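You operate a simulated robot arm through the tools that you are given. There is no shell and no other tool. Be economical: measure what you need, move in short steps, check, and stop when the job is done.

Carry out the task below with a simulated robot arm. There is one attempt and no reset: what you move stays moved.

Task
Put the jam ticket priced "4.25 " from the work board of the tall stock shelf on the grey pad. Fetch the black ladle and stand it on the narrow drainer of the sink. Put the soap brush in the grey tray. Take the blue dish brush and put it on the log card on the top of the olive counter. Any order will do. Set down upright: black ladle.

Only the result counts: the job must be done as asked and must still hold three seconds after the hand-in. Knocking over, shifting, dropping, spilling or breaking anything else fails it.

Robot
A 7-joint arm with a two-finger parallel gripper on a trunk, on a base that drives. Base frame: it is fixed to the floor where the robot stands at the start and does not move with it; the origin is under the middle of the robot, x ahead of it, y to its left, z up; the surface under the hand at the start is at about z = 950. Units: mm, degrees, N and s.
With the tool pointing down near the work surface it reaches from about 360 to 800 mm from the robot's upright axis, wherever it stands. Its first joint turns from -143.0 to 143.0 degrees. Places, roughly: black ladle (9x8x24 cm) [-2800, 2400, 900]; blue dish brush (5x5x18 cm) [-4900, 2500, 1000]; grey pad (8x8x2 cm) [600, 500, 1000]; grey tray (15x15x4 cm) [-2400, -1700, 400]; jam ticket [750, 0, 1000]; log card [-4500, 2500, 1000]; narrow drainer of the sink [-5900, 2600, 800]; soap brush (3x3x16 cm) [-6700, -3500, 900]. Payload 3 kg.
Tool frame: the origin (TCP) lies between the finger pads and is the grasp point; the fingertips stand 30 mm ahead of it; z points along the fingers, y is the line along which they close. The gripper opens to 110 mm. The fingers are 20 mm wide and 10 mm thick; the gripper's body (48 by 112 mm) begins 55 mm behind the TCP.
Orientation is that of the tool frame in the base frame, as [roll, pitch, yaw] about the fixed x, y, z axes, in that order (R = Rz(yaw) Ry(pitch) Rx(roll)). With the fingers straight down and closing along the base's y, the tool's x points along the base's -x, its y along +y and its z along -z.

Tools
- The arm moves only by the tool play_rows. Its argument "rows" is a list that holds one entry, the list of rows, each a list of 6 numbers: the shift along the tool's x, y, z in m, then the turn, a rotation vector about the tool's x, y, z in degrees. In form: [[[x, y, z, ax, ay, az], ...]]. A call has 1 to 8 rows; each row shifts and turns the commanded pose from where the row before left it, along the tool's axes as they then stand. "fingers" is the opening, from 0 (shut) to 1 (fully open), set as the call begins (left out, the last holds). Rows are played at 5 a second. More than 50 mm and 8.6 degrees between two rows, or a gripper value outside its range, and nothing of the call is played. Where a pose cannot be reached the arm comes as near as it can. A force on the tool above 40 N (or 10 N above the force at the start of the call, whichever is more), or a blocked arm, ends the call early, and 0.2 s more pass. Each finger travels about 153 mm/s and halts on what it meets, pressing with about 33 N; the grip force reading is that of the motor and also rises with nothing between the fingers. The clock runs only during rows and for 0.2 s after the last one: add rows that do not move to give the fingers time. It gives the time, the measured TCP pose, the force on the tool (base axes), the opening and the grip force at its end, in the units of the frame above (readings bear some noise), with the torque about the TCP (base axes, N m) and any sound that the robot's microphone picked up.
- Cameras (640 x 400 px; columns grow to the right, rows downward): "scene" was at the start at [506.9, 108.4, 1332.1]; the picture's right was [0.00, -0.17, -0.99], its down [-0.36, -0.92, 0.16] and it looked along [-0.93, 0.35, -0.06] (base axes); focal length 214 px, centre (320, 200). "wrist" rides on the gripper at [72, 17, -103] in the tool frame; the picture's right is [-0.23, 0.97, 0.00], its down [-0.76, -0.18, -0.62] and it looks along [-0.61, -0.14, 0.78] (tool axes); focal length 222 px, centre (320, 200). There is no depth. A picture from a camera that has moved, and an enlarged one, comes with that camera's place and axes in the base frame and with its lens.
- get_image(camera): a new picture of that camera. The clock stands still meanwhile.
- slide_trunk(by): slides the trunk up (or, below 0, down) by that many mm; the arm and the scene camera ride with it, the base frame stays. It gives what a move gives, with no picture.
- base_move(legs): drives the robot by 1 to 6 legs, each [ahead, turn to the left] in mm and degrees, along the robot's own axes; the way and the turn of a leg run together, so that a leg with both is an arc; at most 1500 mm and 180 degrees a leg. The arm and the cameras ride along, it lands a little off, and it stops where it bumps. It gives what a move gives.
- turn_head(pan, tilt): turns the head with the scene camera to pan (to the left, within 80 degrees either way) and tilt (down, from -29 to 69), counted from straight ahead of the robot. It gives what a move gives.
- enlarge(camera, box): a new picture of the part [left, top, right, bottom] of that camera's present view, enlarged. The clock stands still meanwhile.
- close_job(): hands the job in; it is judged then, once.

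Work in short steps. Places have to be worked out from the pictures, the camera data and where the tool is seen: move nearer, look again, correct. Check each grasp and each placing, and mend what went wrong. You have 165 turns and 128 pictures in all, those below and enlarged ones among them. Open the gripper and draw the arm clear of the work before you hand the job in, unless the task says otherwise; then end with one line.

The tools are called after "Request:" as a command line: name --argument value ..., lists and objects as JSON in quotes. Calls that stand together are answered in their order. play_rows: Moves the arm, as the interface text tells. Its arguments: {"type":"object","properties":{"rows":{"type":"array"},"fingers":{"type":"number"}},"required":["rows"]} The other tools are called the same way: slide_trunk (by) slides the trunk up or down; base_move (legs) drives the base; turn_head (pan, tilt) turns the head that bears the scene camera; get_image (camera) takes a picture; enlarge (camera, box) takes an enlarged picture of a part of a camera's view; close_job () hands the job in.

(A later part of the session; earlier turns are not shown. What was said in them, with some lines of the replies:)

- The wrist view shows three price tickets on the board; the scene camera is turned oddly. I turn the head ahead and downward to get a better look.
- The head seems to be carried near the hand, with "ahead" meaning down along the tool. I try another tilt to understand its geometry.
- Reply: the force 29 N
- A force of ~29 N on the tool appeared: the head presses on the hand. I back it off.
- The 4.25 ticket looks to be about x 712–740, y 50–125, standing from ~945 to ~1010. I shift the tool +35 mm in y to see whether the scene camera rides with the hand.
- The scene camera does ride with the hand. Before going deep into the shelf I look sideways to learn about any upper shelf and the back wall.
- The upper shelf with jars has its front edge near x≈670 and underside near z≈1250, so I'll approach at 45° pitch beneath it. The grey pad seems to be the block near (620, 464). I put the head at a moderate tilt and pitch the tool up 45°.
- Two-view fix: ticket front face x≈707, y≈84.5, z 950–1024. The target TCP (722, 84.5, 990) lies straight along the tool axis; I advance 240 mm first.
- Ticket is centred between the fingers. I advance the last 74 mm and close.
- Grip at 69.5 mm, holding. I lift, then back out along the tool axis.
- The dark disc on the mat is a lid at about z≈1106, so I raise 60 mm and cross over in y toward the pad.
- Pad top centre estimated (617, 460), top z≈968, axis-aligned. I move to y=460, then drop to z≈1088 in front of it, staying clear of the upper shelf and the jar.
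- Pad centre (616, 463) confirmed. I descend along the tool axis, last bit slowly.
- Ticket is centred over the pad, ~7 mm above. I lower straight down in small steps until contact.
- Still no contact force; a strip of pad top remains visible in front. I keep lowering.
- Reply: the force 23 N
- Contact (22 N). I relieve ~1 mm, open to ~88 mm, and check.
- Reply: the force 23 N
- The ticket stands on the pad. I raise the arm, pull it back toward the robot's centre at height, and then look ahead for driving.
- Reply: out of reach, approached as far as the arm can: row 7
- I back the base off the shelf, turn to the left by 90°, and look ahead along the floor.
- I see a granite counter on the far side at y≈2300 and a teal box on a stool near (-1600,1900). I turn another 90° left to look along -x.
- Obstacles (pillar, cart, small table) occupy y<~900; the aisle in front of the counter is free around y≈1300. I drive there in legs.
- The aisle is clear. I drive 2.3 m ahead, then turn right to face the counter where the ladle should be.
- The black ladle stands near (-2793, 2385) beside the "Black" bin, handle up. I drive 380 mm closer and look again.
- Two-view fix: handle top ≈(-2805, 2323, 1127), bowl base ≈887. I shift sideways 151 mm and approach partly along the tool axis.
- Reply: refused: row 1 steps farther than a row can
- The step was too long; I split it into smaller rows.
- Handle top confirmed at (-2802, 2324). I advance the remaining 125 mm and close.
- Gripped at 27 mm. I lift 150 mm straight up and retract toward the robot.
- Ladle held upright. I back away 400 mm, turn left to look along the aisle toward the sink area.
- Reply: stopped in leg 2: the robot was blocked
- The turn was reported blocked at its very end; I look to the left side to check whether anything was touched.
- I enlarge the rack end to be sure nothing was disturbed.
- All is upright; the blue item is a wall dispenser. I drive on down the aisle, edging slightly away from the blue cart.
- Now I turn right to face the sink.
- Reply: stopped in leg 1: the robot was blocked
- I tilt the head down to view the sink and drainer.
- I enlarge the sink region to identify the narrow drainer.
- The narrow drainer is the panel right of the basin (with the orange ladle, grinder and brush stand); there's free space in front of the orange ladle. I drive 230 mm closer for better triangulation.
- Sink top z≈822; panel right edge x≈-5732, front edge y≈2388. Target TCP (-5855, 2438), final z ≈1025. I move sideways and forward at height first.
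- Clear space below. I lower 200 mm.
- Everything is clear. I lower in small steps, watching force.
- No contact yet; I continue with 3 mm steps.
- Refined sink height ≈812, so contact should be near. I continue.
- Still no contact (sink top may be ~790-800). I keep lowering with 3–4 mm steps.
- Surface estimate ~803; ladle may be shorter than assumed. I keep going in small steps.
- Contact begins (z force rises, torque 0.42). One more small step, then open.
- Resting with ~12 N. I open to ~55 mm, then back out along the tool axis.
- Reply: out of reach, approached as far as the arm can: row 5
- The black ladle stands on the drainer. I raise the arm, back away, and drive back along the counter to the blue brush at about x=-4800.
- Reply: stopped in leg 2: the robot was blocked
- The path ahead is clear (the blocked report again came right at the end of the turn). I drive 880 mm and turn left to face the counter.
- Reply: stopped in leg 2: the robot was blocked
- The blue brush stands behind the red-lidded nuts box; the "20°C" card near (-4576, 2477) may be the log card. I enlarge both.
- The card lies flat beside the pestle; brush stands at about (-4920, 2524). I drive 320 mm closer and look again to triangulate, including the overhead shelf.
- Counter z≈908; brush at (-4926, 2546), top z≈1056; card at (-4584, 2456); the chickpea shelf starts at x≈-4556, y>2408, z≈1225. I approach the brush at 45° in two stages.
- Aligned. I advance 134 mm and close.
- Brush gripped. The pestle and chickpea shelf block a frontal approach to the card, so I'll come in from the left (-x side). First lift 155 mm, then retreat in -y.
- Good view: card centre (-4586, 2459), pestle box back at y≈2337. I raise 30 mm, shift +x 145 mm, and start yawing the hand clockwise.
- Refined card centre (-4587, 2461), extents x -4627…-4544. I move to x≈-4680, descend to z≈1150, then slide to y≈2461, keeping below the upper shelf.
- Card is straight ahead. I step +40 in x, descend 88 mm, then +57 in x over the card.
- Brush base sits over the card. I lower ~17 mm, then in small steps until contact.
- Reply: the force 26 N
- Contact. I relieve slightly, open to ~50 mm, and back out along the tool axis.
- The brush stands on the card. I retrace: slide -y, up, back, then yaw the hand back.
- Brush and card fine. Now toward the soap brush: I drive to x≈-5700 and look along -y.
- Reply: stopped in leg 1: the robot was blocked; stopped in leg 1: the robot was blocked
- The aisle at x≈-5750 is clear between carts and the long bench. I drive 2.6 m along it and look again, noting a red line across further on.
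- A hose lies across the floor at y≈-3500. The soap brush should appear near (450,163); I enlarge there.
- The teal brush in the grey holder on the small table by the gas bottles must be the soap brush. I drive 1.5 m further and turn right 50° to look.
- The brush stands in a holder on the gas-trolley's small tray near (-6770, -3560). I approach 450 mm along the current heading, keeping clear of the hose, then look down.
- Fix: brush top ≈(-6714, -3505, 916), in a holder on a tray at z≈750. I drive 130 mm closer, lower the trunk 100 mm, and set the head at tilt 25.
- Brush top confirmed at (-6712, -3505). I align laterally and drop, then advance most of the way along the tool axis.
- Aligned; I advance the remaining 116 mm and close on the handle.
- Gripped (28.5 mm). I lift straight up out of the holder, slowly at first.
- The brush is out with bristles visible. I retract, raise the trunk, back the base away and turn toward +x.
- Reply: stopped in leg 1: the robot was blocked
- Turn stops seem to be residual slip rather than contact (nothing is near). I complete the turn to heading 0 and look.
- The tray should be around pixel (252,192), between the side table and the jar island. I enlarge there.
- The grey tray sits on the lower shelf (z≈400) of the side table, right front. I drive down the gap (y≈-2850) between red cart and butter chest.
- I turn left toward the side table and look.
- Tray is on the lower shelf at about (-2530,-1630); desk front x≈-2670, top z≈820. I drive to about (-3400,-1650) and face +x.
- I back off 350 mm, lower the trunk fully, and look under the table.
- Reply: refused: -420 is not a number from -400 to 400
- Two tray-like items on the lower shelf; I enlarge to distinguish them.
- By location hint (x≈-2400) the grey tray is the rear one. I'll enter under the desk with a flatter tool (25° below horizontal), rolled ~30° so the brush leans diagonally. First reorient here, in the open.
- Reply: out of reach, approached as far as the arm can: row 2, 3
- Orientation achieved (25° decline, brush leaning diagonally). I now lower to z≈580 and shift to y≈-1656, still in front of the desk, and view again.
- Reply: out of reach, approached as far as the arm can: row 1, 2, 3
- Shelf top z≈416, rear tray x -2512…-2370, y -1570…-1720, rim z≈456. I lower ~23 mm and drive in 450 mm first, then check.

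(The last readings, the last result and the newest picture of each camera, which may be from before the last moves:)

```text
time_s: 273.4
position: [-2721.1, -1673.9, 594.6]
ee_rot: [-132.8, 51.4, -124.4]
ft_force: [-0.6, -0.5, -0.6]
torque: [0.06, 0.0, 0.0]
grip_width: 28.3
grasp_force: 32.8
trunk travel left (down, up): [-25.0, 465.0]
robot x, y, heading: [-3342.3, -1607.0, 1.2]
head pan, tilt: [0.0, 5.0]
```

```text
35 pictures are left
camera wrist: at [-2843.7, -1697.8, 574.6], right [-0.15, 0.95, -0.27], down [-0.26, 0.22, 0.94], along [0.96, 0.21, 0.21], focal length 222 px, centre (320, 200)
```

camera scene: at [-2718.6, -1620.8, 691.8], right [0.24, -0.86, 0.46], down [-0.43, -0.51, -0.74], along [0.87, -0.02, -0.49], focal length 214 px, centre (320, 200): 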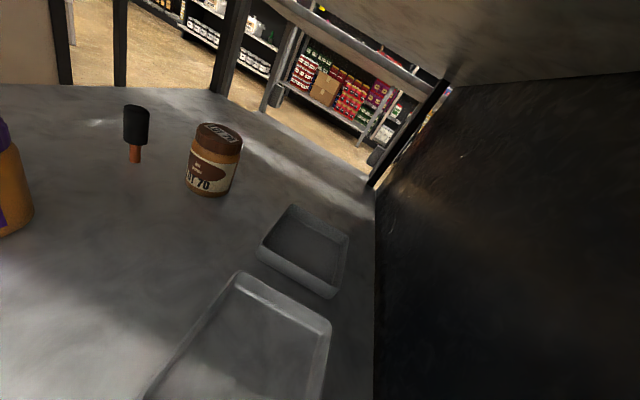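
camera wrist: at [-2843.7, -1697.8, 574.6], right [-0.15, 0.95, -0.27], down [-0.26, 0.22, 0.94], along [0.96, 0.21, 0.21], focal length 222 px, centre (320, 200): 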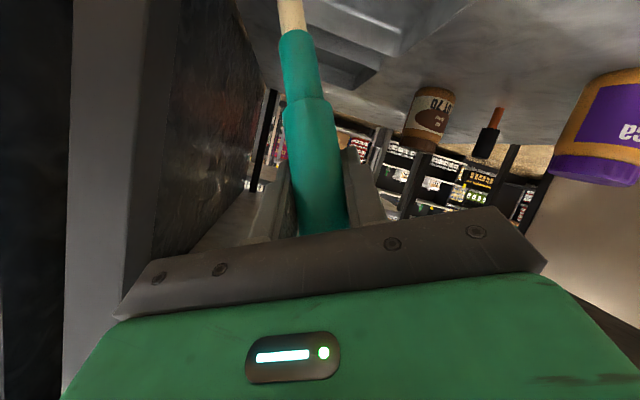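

Rear tray refined: x -2510…-2368, y -1590…-1712. I drive 150 mm more, then will extend the arm.

Request:
base_move --legs '[[150, 0]]'

Request:
play_rows --rows '[[[-0.024, 0.001, 0.0312, 0, 0, 0], [-0.024, 0.001, 0.0312, 0, 0, 0], [0, 0, 0, 0, 0, 0]]]' --fingers 0

Request:
get_image --camera "scene"

Request:
get_image --camera "wrist"

```text
time_s: 274.8
position: [-2569.6, -1668.5, 594.8]
ee_rot: [-132.8, 51.5, -124.3]
ft_force: [-0.2, 0.7, -1.1]
torque: [0.02, -0.01, 0.0]
grip_width: 28.3
grasp_force: 32.9
trunk travel left (down, up): [-25.0, 465.0]
robot x, y, heading: [-3194.6, -1603.1, 1.2]
head pan, tilt: [0.0, 5.0]
```

```text
time_s: 275.8
position: [-2521.9, -1651.0, 599.5]
ee_rot: [-135.4, 50.1, -127.7]
ft_force: [0.0, 0.1, -1.2]
torque: [0.01, -0.02, 0.0]
grip_width: 28.1
grasp_force: 32.9
trunk travel left (down, up): [-25.0, 465.0]
robot x, y, heading: [-3198.3, -1604.2, 0.9]
head pan, tilt: [0.0, 5.0]
stopped in row 3: the arm was blocked; the commanded pose is now the measured one
```

```text
34 pictures are left
camera scene: at [-2514.9, -1599.7, 695.4], right [0.24, -0.86, 0.45], down [-0.47, -0.51, -0.72], along [0.85, -0.04, -0.52], focal length 214 px, centre (320, 200)
```

scene: 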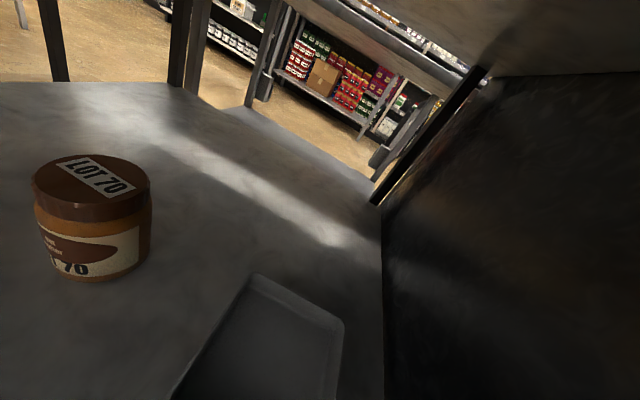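

```text
33 pictures are left
camera wrist: at [-2646.0, -1674.4, 583.2], right [-0.14, 0.95, -0.26], down [-0.21, 0.23, 0.95], along [0.97, 0.19, 0.17], focal length 222 px, centre (320, 200)
```

wrist: 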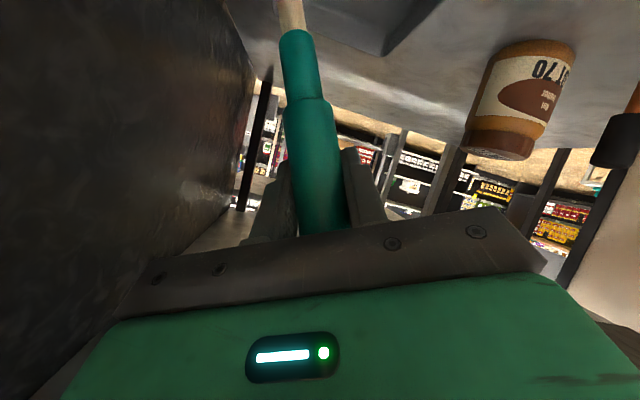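

The arm was blocked, probably the forearm against the desk edge since the elbow is bent up. I back the base 140 mm so the arm can stretch flatter, then extend.

Request:
base_move --legs '[[-140, 0]]'

Request:
play_rows --rows '[[[-0.014, -0.009, 0.0365, 0, 0, 0], [-0.014, -0.009, 0.0365, 0, 0, 0], [0, 0, 0, 0, 0, 0]]]' --fingers 0

Request:
get_image --camera "scene"

```text
time_s: 277.1
position: [-2640.6, -1651.0, 578.6]
ee_rot: [-136.5, 49.6, -127.9]
ft_force: [0.5, -0.5, -0.3]
torque: [0.0, 0.01, -0.02]
grip_width: 28.4
grasp_force: 32.9
trunk travel left (down, up): [-25.0, 465.0]
robot x, y, heading: [-3336.7, -1608.3, 0.8]
head pan, tilt: [0.0, 5.0]
```

```text
time_s: 277.9
position: [-2560.0, -1651.1, 575.6]
ee_rot: [-136.3, 49.7, -127.9]
ft_force: [0.6, 1.0, -1.0]
torque: [0.02, -0.01, -0.01]
grip_width: 27.9
grasp_force: 33.4
trunk travel left (down, up): [-25.0, 465.0]
robot x, y, heading: [-3336.4, -1607.3, 1.1]
head pan, tilt: [0.0, 5.0]
```

```text
32 pictures are left
camera scene: at [-2551.6, -1599.4, 671.4], right [0.25, -0.86, 0.45], down [-0.47, -0.51, -0.72], along [0.84, -0.03, -0.53], focal length 214 px, centre (320, 200)
```

scene: 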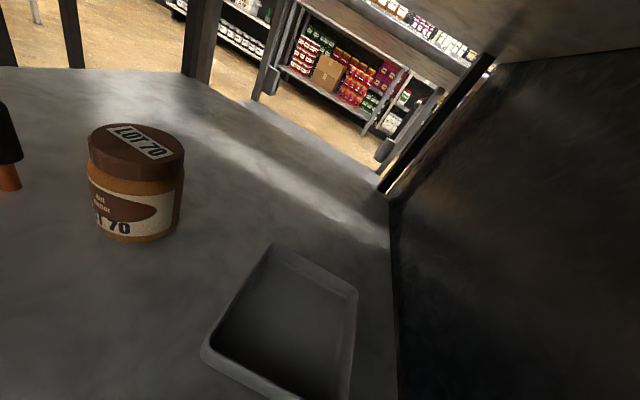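

Works. Tray centre ≈(-2430,-1650). I extend 129 mm further at slightly raised height so the bristles clear the rim.

Request:
play_rows --rows '[[[-0.0143, -0.008, 0.0278, 0, 0, 0], [-0.0143, -0.008, 0.0278, 0, 0, 0], [-0.0143, -0.008, 0.0278, 0, 0, 0], [-0.0143, -0.008, 0.0278, 0, 0, 0], [0, 0, 0, 0, 0, 0]]]' --fingers 0

Request:
get_image --camera "wrist"

Request:
turn_head --pan 0 --tilt 25

Request:
get_image --camera "scene"

```text
time_s: 279.1
position: [-2448.4, -1640.2, 588.2]
ee_rot: [-136.0, 49.5, -127.2]
ft_force: [0.1, 0.6, 0.1]
torque: [0.01, 0.0, -0.02]
grip_width: 28.2
grasp_force: 33.3
trunk travel left (down, up): [-25.0, 465.0]
robot x, y, heading: [-3337.9, -1606.7, 1.2]
head pan, tilt: [0.0, 5.0]
```

```text
31 pictures are left
camera wrist: at [-2571.7, -1665.4, 573.8], right [-0.16, 0.95, -0.27], down [-0.21, 0.23, 0.95], along [0.97, 0.21, 0.16], focal length 222 px, centre (320, 200)
```

wrist: 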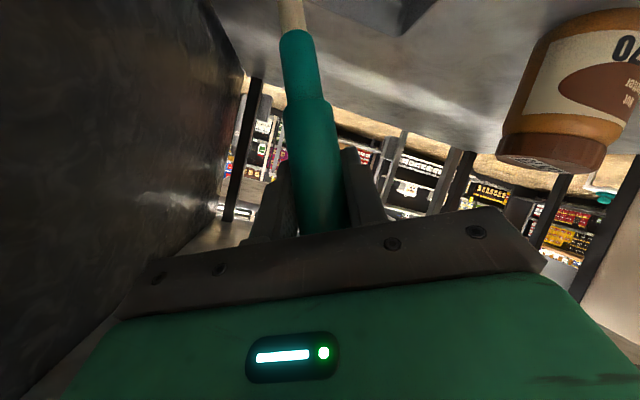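

```text
time_s: 280.0
position: [-2447.3, -1641.7, 587.8]
ee_rot: [-136.1, 49.4, -127.2]
ft_force: [0.3, 0.3, -1.2]
torque: [-0.04, -0.01, -0.01]
grip_width: 28.0
grasp_force: 32.9
trunk travel left (down, up): [-25.0, 465.0]
robot x, y, heading: [-3337.8, -1604.6, 1.0]
head pan, tilt: [0.0, 25.0]
```

```text
30 pictures are left
camera scene: at [-2451.2, -1605.6, 658.6], right [0.25, -0.86, 0.45], down [-0.73, -0.48, -0.49], along [0.63, -0.2, -0.74], focal length 214 px, centre (320, 200)
```

scene: 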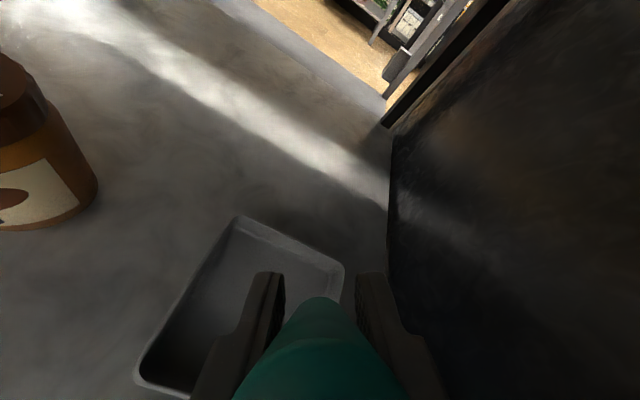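

Brush tip is above the tray's far-right area at ~z 479. I lower most of the way.

Request:
play_rows --rows '[[[0.0158, 0.0059, 0.0165, 0, 0, 0], [0.0158, 0.0059, 0.0165, 0, 0, 0], [0, 0, 0, 0, 0, 0]]]' --fingers 0

Request:
get_image --camera "scene"

Request:
get_image --camera "wrist"

```text
time_s: 280.8
position: [-2414.5, -1653.9, 538.2]
ee_rot: [-136.1, 49.8, -127.8]
ft_force: [-0.4, 1.3, -2.5]
torque: [-0.03, -0.13, -0.03]
grip_width: 28.1
grasp_force: 33.5
trunk travel left (down, up): [-25.0, 465.0]
robot x, y, heading: [-3332.4, -1609.4, 1.1]
head pan, tilt: [0.0, 25.0]
```

```text
29 pictures are left
camera scene: at [-2419.0, -1619.4, 609.5], right [0.24, -0.86, 0.45], down [-0.73, -0.47, -0.49], along [0.63, -0.21, -0.74], focal length 214 px, centre (320, 200)
```

scene: 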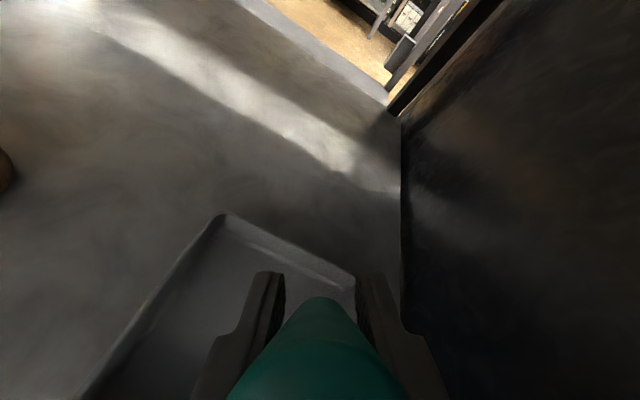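

```text
28 pictures are left
camera wrist: at [-2538.2, -1678.2, 523.5], right [-0.15, 0.95, -0.26], down [-0.21, 0.23, 0.95], along [0.97, 0.2, 0.16], focal length 222 px, centre (320, 200)
```

wrist: 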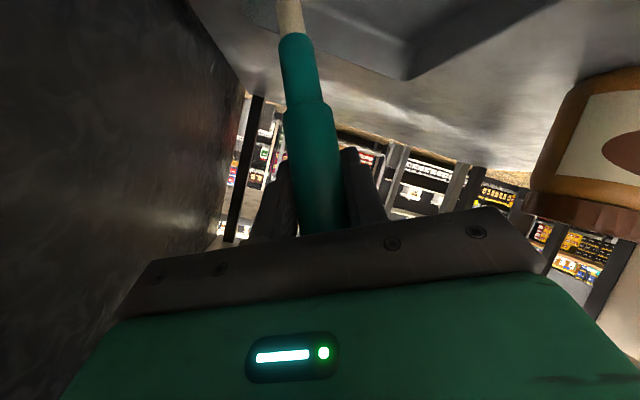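

Tip is near the tray's far-right corner, just above its floor. I lower a few mm until contact.

Request:
play_rows --rows '[[[0.0035, 0.002, 0.0018, 0, 0, 0], [0, 0, 0, 0, 0, 0]]]' --fingers 0

Request:
play_rows --rows '[[[0.003, 0.0018, 0.0018, 0, 0, 0], [0, 0, 0, 0, 0, 0]]]' --fingers 0

```text
time_s: 281.4
position: [-2418.0, -1654.0, 530.5]
ee_rot: [-136.3, 49.7, -127.9]
ft_force: [0.1, -0.4, -0.8]
torque: [0.04, 0.0, 0.0]
grip_width: 28.3
grasp_force: 33.1
trunk travel left (down, up): [-25.0, 465.0]
robot x, y, heading: [-3334.6, -1609.9, 1.0]
head pan, tilt: [0.0, 25.0]
```

```text
time_s: 282.0
position: [-2419.3, -1654.0, 527.3]
ee_rot: [-136.6, 49.6, -128.0]
ft_force: [0.1, -1.5, -0.5]
torque: [-0.05, 0.01, -0.02]
grip_width: 28.2
grasp_force: 33.0
trunk travel left (down, up): [-25.0, 465.0]
robot x, y, heading: [-3334.3, -1611.6, 1.0]
head pan, tilt: [0.0, 25.0]
```

Request:
play_rows --rows '[[[0.0035, 0.002, 0.002, 0, 0, 0], [0, 0, 0, 0, 0, 0]]]' --fingers 0

Request:
play_rows --rows '[[[0.0035, 0.002, 0.002, 0, 0, 0], [0, 0, 0, 0, 0, 0]]]' --fingers 0

Request:
play_rows --rows '[[[0.003, 0.0018, 0.0018, 0, 0, 0], [0, 0, 0, 0, 0, 0]]]' --fingers 0

Request:
get_image --camera "wrist"

```text
time_s: 282.6
position: [-2417.8, -1653.0, 521.5]
ee_rot: [-136.6, 49.6, -128.0]
ft_force: [-0.4, 0.1, -0.8]
torque: [0.02, -0.01, -0.01]
grip_width: 28.5
grasp_force: 32.8
trunk travel left (down, up): [-25.0, 465.0]
robot x, y, heading: [-3334.2, -1608.7, 1.0]
head pan, tilt: [0.0, 25.0]
```

```text
time_s: 283.2
position: [-2419.2, -1652.2, 517.3]
ee_rot: [-136.5, 49.7, -127.8]
ft_force: [0.5, -0.2, -0.3]
torque: [-0.02, -0.04, 0.03]
grip_width: 28.3
grasp_force: 33.5
trunk travel left (down, up): [-25.0, 465.0]
robot x, y, heading: [-3332.3, -1609.9, 1.0]
head pan, tilt: [0.0, 25.0]
```

```text
time_s: 283.8
position: [-2418.0, -1653.8, 513.2]
ee_rot: [-136.5, 49.6, -128.0]
ft_force: [0.2, 0.1, -1.7]
torque: [0.01, 0.0, -0.01]
grip_width: 28.3
grasp_force: 32.3
trunk travel left (down, up): [-25.0, 465.0]
robot x, y, heading: [-3333.0, -1610.2, 1.0]
head pan, tilt: [0.0, 25.0]
```

```text
27 pictures are left
camera wrist: at [-2542.4, -1677.6, 499.8], right [-0.15, 0.95, -0.26], down [-0.2, 0.23, 0.95], along [0.97, 0.2, 0.16], focal length 222 px, centre (320, 200)
```

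wrist: 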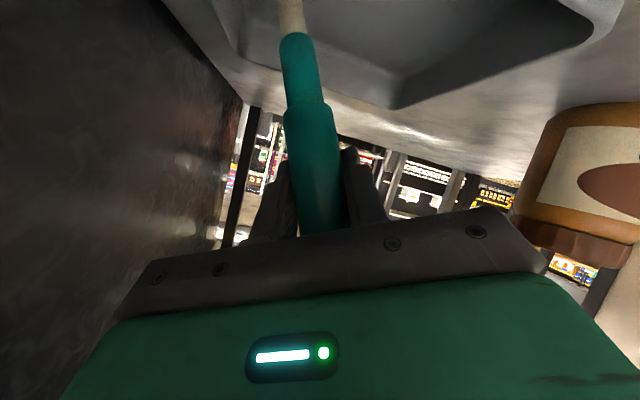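

The tray rim appears at z≈438, so the floor is ~403 and contact is imminent. I continue.

Request:
play_rows --rows '[[[0.003, 0.0018, 0.0018, 0, 0, 0], [0, 0, 0, 0, 0, 0]]]' --fingers 0

Request:
play_rows --rows '[[[0.003, 0.0018, 0.0018, 0, 0, 0], [0, 0, 0, 0, 0, 0]]]' --fingers 0

Request:
play_rows --rows '[[[0.003, 0.0018, 0.0018, 0, 0, 0], [0, 0, 0, 0, 0, 0]]]' --fingers 0

```text
time_s: 284.4
position: [-2418.6, -1653.6, 512.9]
ee_rot: [-136.0, 49.7, -127.7]
ft_force: [0.5, 2.8, 12.9]
torque: [-0.27, -0.59, 0.1]
grip_width: 28.2
grasp_force: 32.6
trunk travel left (down, up): [-25.0, 465.0]
robot x, y, heading: [-3334.9, -1611.7, 1.0]
head pan, tilt: [0.0, 25.0]
```

```text
time_s: 285.0
position: [-2418.9, -1654.8, 508.9]
ee_rot: [-136.1, 49.7, -127.7]
ft_force: [-3.5, 4.0, 25.4]
torque: [-0.64, -0.56, -0.01]
grip_width: 28.2
grasp_force: 33.1
trunk travel left (down, up): [-25.0, 465.0]
robot x, y, heading: [-3334.9, -1608.2, 1.2]
head pan, tilt: [0.0, 25.0]
```

```text
time_s: 285.6
position: [-2418.0, -1654.5, 505.3]
ee_rot: [-136.2, 49.7, -127.9]
ft_force: [-3.4, 1.3, 26.9]
torque: [-0.98, -0.71, -0.12]
grip_width: 28.9
grasp_force: 32.8
trunk travel left (down, up): [-25.0, 465.0]
robot x, y, heading: [-3331.7, -1611.1, 1.0]
head pan, tilt: [0.0, 25.0]
```

The brush has touched down and is pivoting in the grip. I continue to lay it over gently by moving back-left and down 15 mm.

Request:
play_rows --rows '[[[0.0034, 0.0067, -0.0012, 0, 0, 0], [0.0034, 0.0067, -0.0012, 0, 0, 0], [0.0034, 0.0067, -0.0012, 0, 0, 0], [0, 0, 0, 0, 0, 0]]]' --fingers 0

Request:
get_image --camera "scene"

Request:
get_image --camera "wrist"

```text
time_s: 286.6
position: [-2432.0, -1642.8, 488.6]
ee_rot: [-136.3, 49.7, -127.9]
ft_force: [1.6, -4.6, 26.3]
torque: [-1.67, -1.54, -0.16]
grip_width: 36.7
grasp_force: 32.8
trunk travel left (down, up): [-25.0, 465.0]
robot x, y, heading: [-3333.0, -1607.8, 1.1]
head pan, tilt: [0.0, 25.0]
```

```text
26 pictures are left
camera scene: at [-2436.1, -1607.3, 560.7], right [0.25, -0.86, 0.45], down [-0.73, -0.47, -0.49], along [0.63, -0.21, -0.75], focal length 214 px, centre (320, 200)
```

scene: 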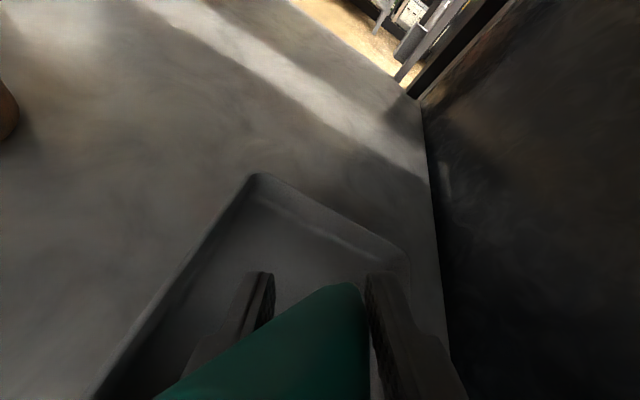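

```text
25 pictures are left
camera wrist: at [-2555.4, -1666.1, 474.9], right [-0.15, 0.95, -0.26], down [-0.2, 0.23, 0.95], along [0.97, 0.2, 0.16], focal length 222 px, centre (320, 200)
```

wrist: 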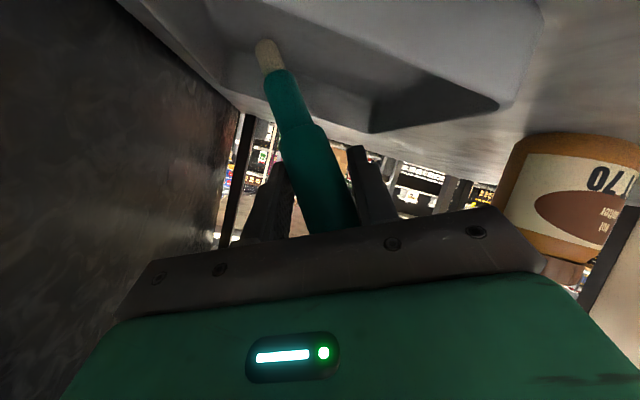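

The tip rests on the tray floor near the far-right corner, brush leaning. I open to ~55 mm and look.

Request:
play_rows --rows '[[[0, 0, 0, 0, 0, 0], [0, 0, 0, 0, 0, 0]]]' --fingers 0.52

Request:
get_image --camera "wrist"

Request:
get_image --camera "scene"

```text
time_s: 287.2
position: [-2431.0, -1641.4, 485.3]
ee_rot: [-136.6, 49.6, -128.1]
ft_force: [0.2, -0.8, 0.0]
torque: [-0.02, -0.03, 0.0]
grip_width: 57.4
grasp_force: 0.2
trunk travel left (down, up): [-25.0, 465.0]
robot x, y, heading: [-3333.4, -1607.2, 1.1]
head pan, tilt: [0.0, 25.0]
```

```text
24 pictures are left
camera wrist: at [-2555.5, -1665.4, 471.9], right [-0.15, 0.95, -0.26], down [-0.2, 0.23, 0.95], along [0.97, 0.2, 0.16], focal length 222 px, centre (320, 200)
```

wrist: 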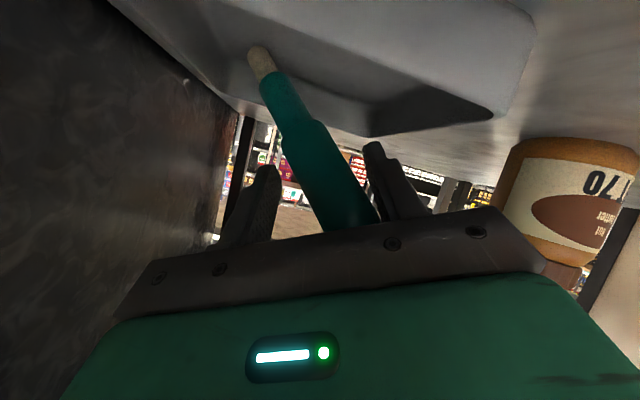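

```text
23 pictures are left
camera scene: at [-2435.8, -1606.4, 557.1], right [0.25, -0.86, 0.45], down [-0.74, -0.47, -0.49], along [0.63, -0.21, -0.75], focal length 214 px, centre (320, 200)
```

scene: 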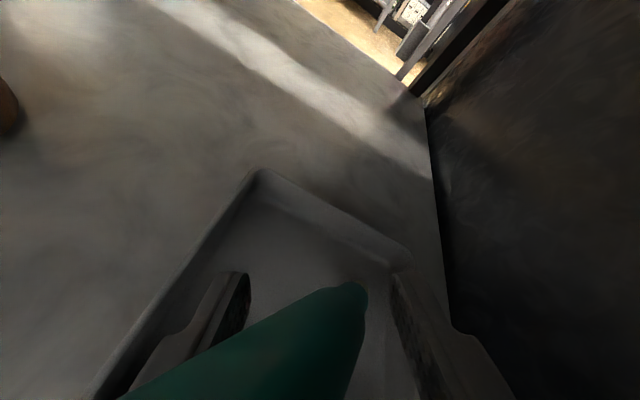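

The brush leans on the left finger; I withdraw slowly, mostly backward, letting it slide down into the tray.

Request:
play_rows --rows '[[[0.004, 0.0027, -0.015, 0, 0, 0], [0.004, 0.0027, -0.02, 0, 0, 0], [0.003, 0.0017, -0.02, 0, 0, 0], [0, 0, 0, 0, 0, 0]]]' --fingers 0.6

Request:
get_image --camera "scene"

Request:
get_image --camera "wrist"

```text
time_s: 288.2
position: [-2486.2, -1642.0, 500.2]
ee_rot: [-136.6, 49.8, -128.0]
ft_force: [-0.5, 0.4, -0.5]
torque: [-0.02, 0.02, 0.01]
grip_width: 65.8
grasp_force: 0.1
trunk travel left (down, up): [-25.0, 465.0]
robot x, y, heading: [-3335.4, -1611.0, 0.8]
head pan, tilt: [0.0, 25.0]
```

```text
22 pictures are left
camera scene: at [-2490.3, -1606.9, 572.8], right [0.25, -0.86, 0.45], down [-0.73, -0.47, -0.49], along [0.63, -0.21, -0.75], focal length 214 px, centre (320, 200)
```

scene: 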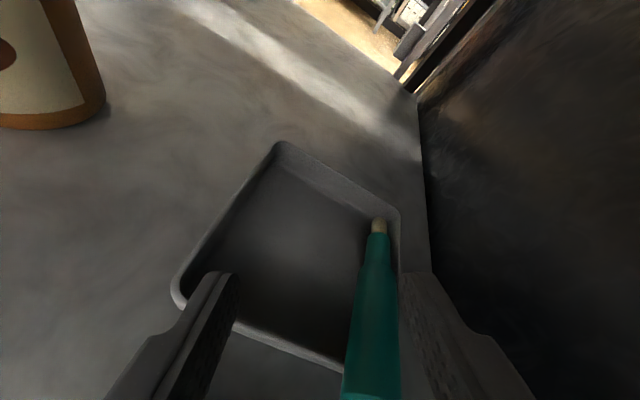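

```text
21 pictures are left
camera wrist: at [-2609.9, -1665.8, 487.4], right [-0.15, 0.95, -0.26], down [-0.2, 0.23, 0.95], along [0.97, 0.2, 0.16], focal length 222 px, centre (320, 200)
```

wrist: 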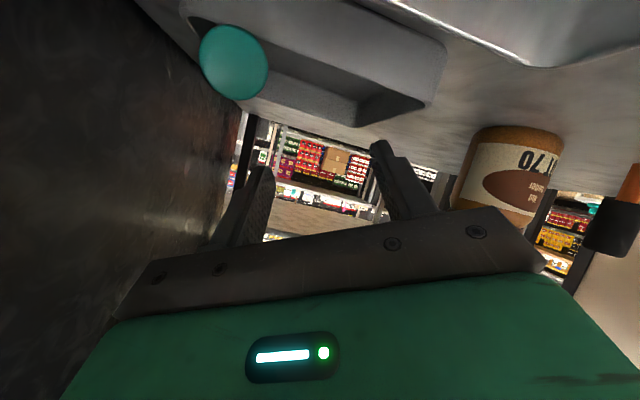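

The brush lies in the tray along its right side, handle end just on the near rim. I withdraw further and drive back to check from a distance.

Request:
play_rows --rows '[[[0, 0, -0.03, 0, 0, 0], [0, 0, -0.04, 0, 0, 0], [0.004, 0.0025, -0.04, 0, 0, 0], [0, 0, 0, 0, 0, 0]]]' --fingers 0.6

Request:
get_image --camera "scene"

```text
time_s: 289.2
position: [-2583.6, -1643.1, 548.1]
ee_rot: [-136.3, 49.6, -128.0]
ft_force: [-0.4, -0.9, 1.0]
torque: [-0.05, -0.01, 0.0]
grip_width: 65.9
grasp_force: 0.0
trunk travel left (down, up): [-25.0, 465.0]
robot x, y, heading: [-3334.2, -1609.3, 1.1]
head pan, tilt: [0.0, 25.0]
```

```text
20 pictures are left
camera scene: at [-2588.7, -1607.8, 620.4], right [0.25, -0.86, 0.45], down [-0.73, -0.47, -0.49], along [0.63, -0.21, -0.75], focal length 214 px, centre (320, 200)
```

scene: 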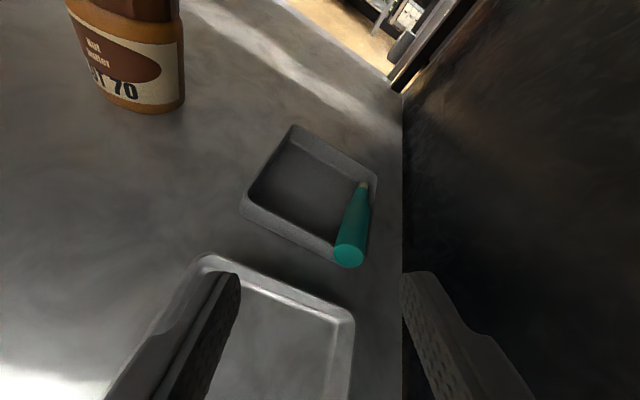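

The brush rests inside the rear grey tray. I drive back clear of the desk and verify it with a final view.

Request:
base_move --legs '[[-450, 0]]'

Request:
turn_head --pan 0 --tilt 0

Request:
enlarge --camera "scene" --box '[200, 80, 440, 230]'

```text
time_s: 291.9
position: [-3032.5, -1647.4, 548.9]
ee_rot: [-136.5, 49.7, -127.8]
ft_force: [0.5, 0.5, -0.9]
torque: [-0.01, -0.03, -0.01]
grip_width: 65.9
grasp_force: 0.0
trunk travel left (down, up): [-25.0, 465.0]
robot x, y, heading: [-3780.5, -1617.1, 1.5]
head pan, tilt: [0.0, 25.0]
```

```text
time_s: 292.8
position: [-3030.1, -1648.3, 550.1]
ee_rot: [-136.5, 49.6, -127.7]
ft_force: [-0.4, 0.8, 0.6]
torque: [0.0, -0.04, -0.05]
grip_width: 66.1
grasp_force: 0.1
trunk travel left (down, up): [-25.0, 465.0]
robot x, y, heading: [-3778.6, -1619.0, 1.3]
head pan, tilt: [0.0, 0.0]
```

```text
2.67 times, centred on (320, 155) of scene
camera zoom: at [-3022.1, -1592.6, 652.6], right [0.25, -0.86, 0.45], down [-0.4, -0.51, -0.76], along [0.88, 0.01, -0.47], focal length 572 px, centre (320, 320)
```

zoom: 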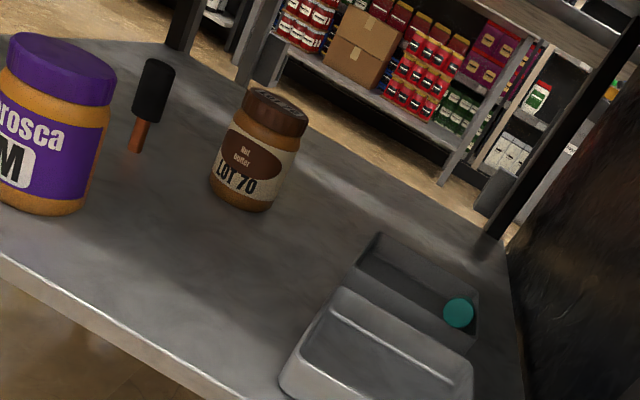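

Brush is in place. I raise the trunk to check the items on the desk above were not disturbed when the arm touched the edge.

Request:
slide_trunk --by 400

Request:
turn_head --pan 0 --tilt -15

Request:
get_image --camera "scene"

```text
time_s: 296.6
position: [-3030.7, -1648.1, 949.4]
ee_rot: [-136.3, 49.6, -127.7]
ft_force: [-0.4, -0.3, 0.6]
torque: [0.01, -0.01, 0.01]
grip_width: 66.0
grasp_force: 0.0
trunk travel left (down, up): [-425.0, 65.0]
robot x, y, heading: [-3785.1, -1616.2, 1.6]
head pan, tilt: [0.0, 0.0]
```

```text
time_s: 297.4
position: [-3031.6, -1647.3, 948.6]
ee_rot: [-136.4, 49.7, -127.6]
ft_force: [0.1, 0.3, -0.4]
torque: [0.04, -0.03, 0.05]
grip_width: 66.1
grasp_force: 0.1
trunk travel left (down, up): [-425.0, 65.0]
robot x, y, heading: [-3783.3, -1613.9, 1.4]
head pan, tilt: [0.0, -15.0]
```

```text
18 pictures are left
camera scene: at [-3021.3, -1581.2, 1074.2], right [0.25, -0.86, 0.45], down [-0.16, -0.49, -0.86], along [0.96, 0.15, -0.26], focal length 214 px, centre (320, 200)
```

scene: 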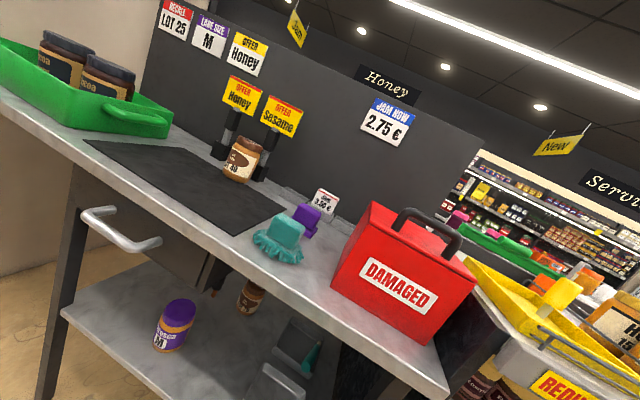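

Everything on the desk stands as before, the brush lies in the grey tray, the gripper is open and the arm is clear. I hand the job in.

Request:
close_job

```text
The job is handed in.
```

I did all four placements and handed the job in: the 4.25 jam ticket stands on the grey pad, the black ladle stands upright on the sink's narrow drainer, and the blue dish brush stands on the log card. The soap brush lies in the rear of two similar trays on the lower shelf of the side table, chosen because it best matches the given tray position; its handle end rests on the rim because the brush is a little longer than the tray.
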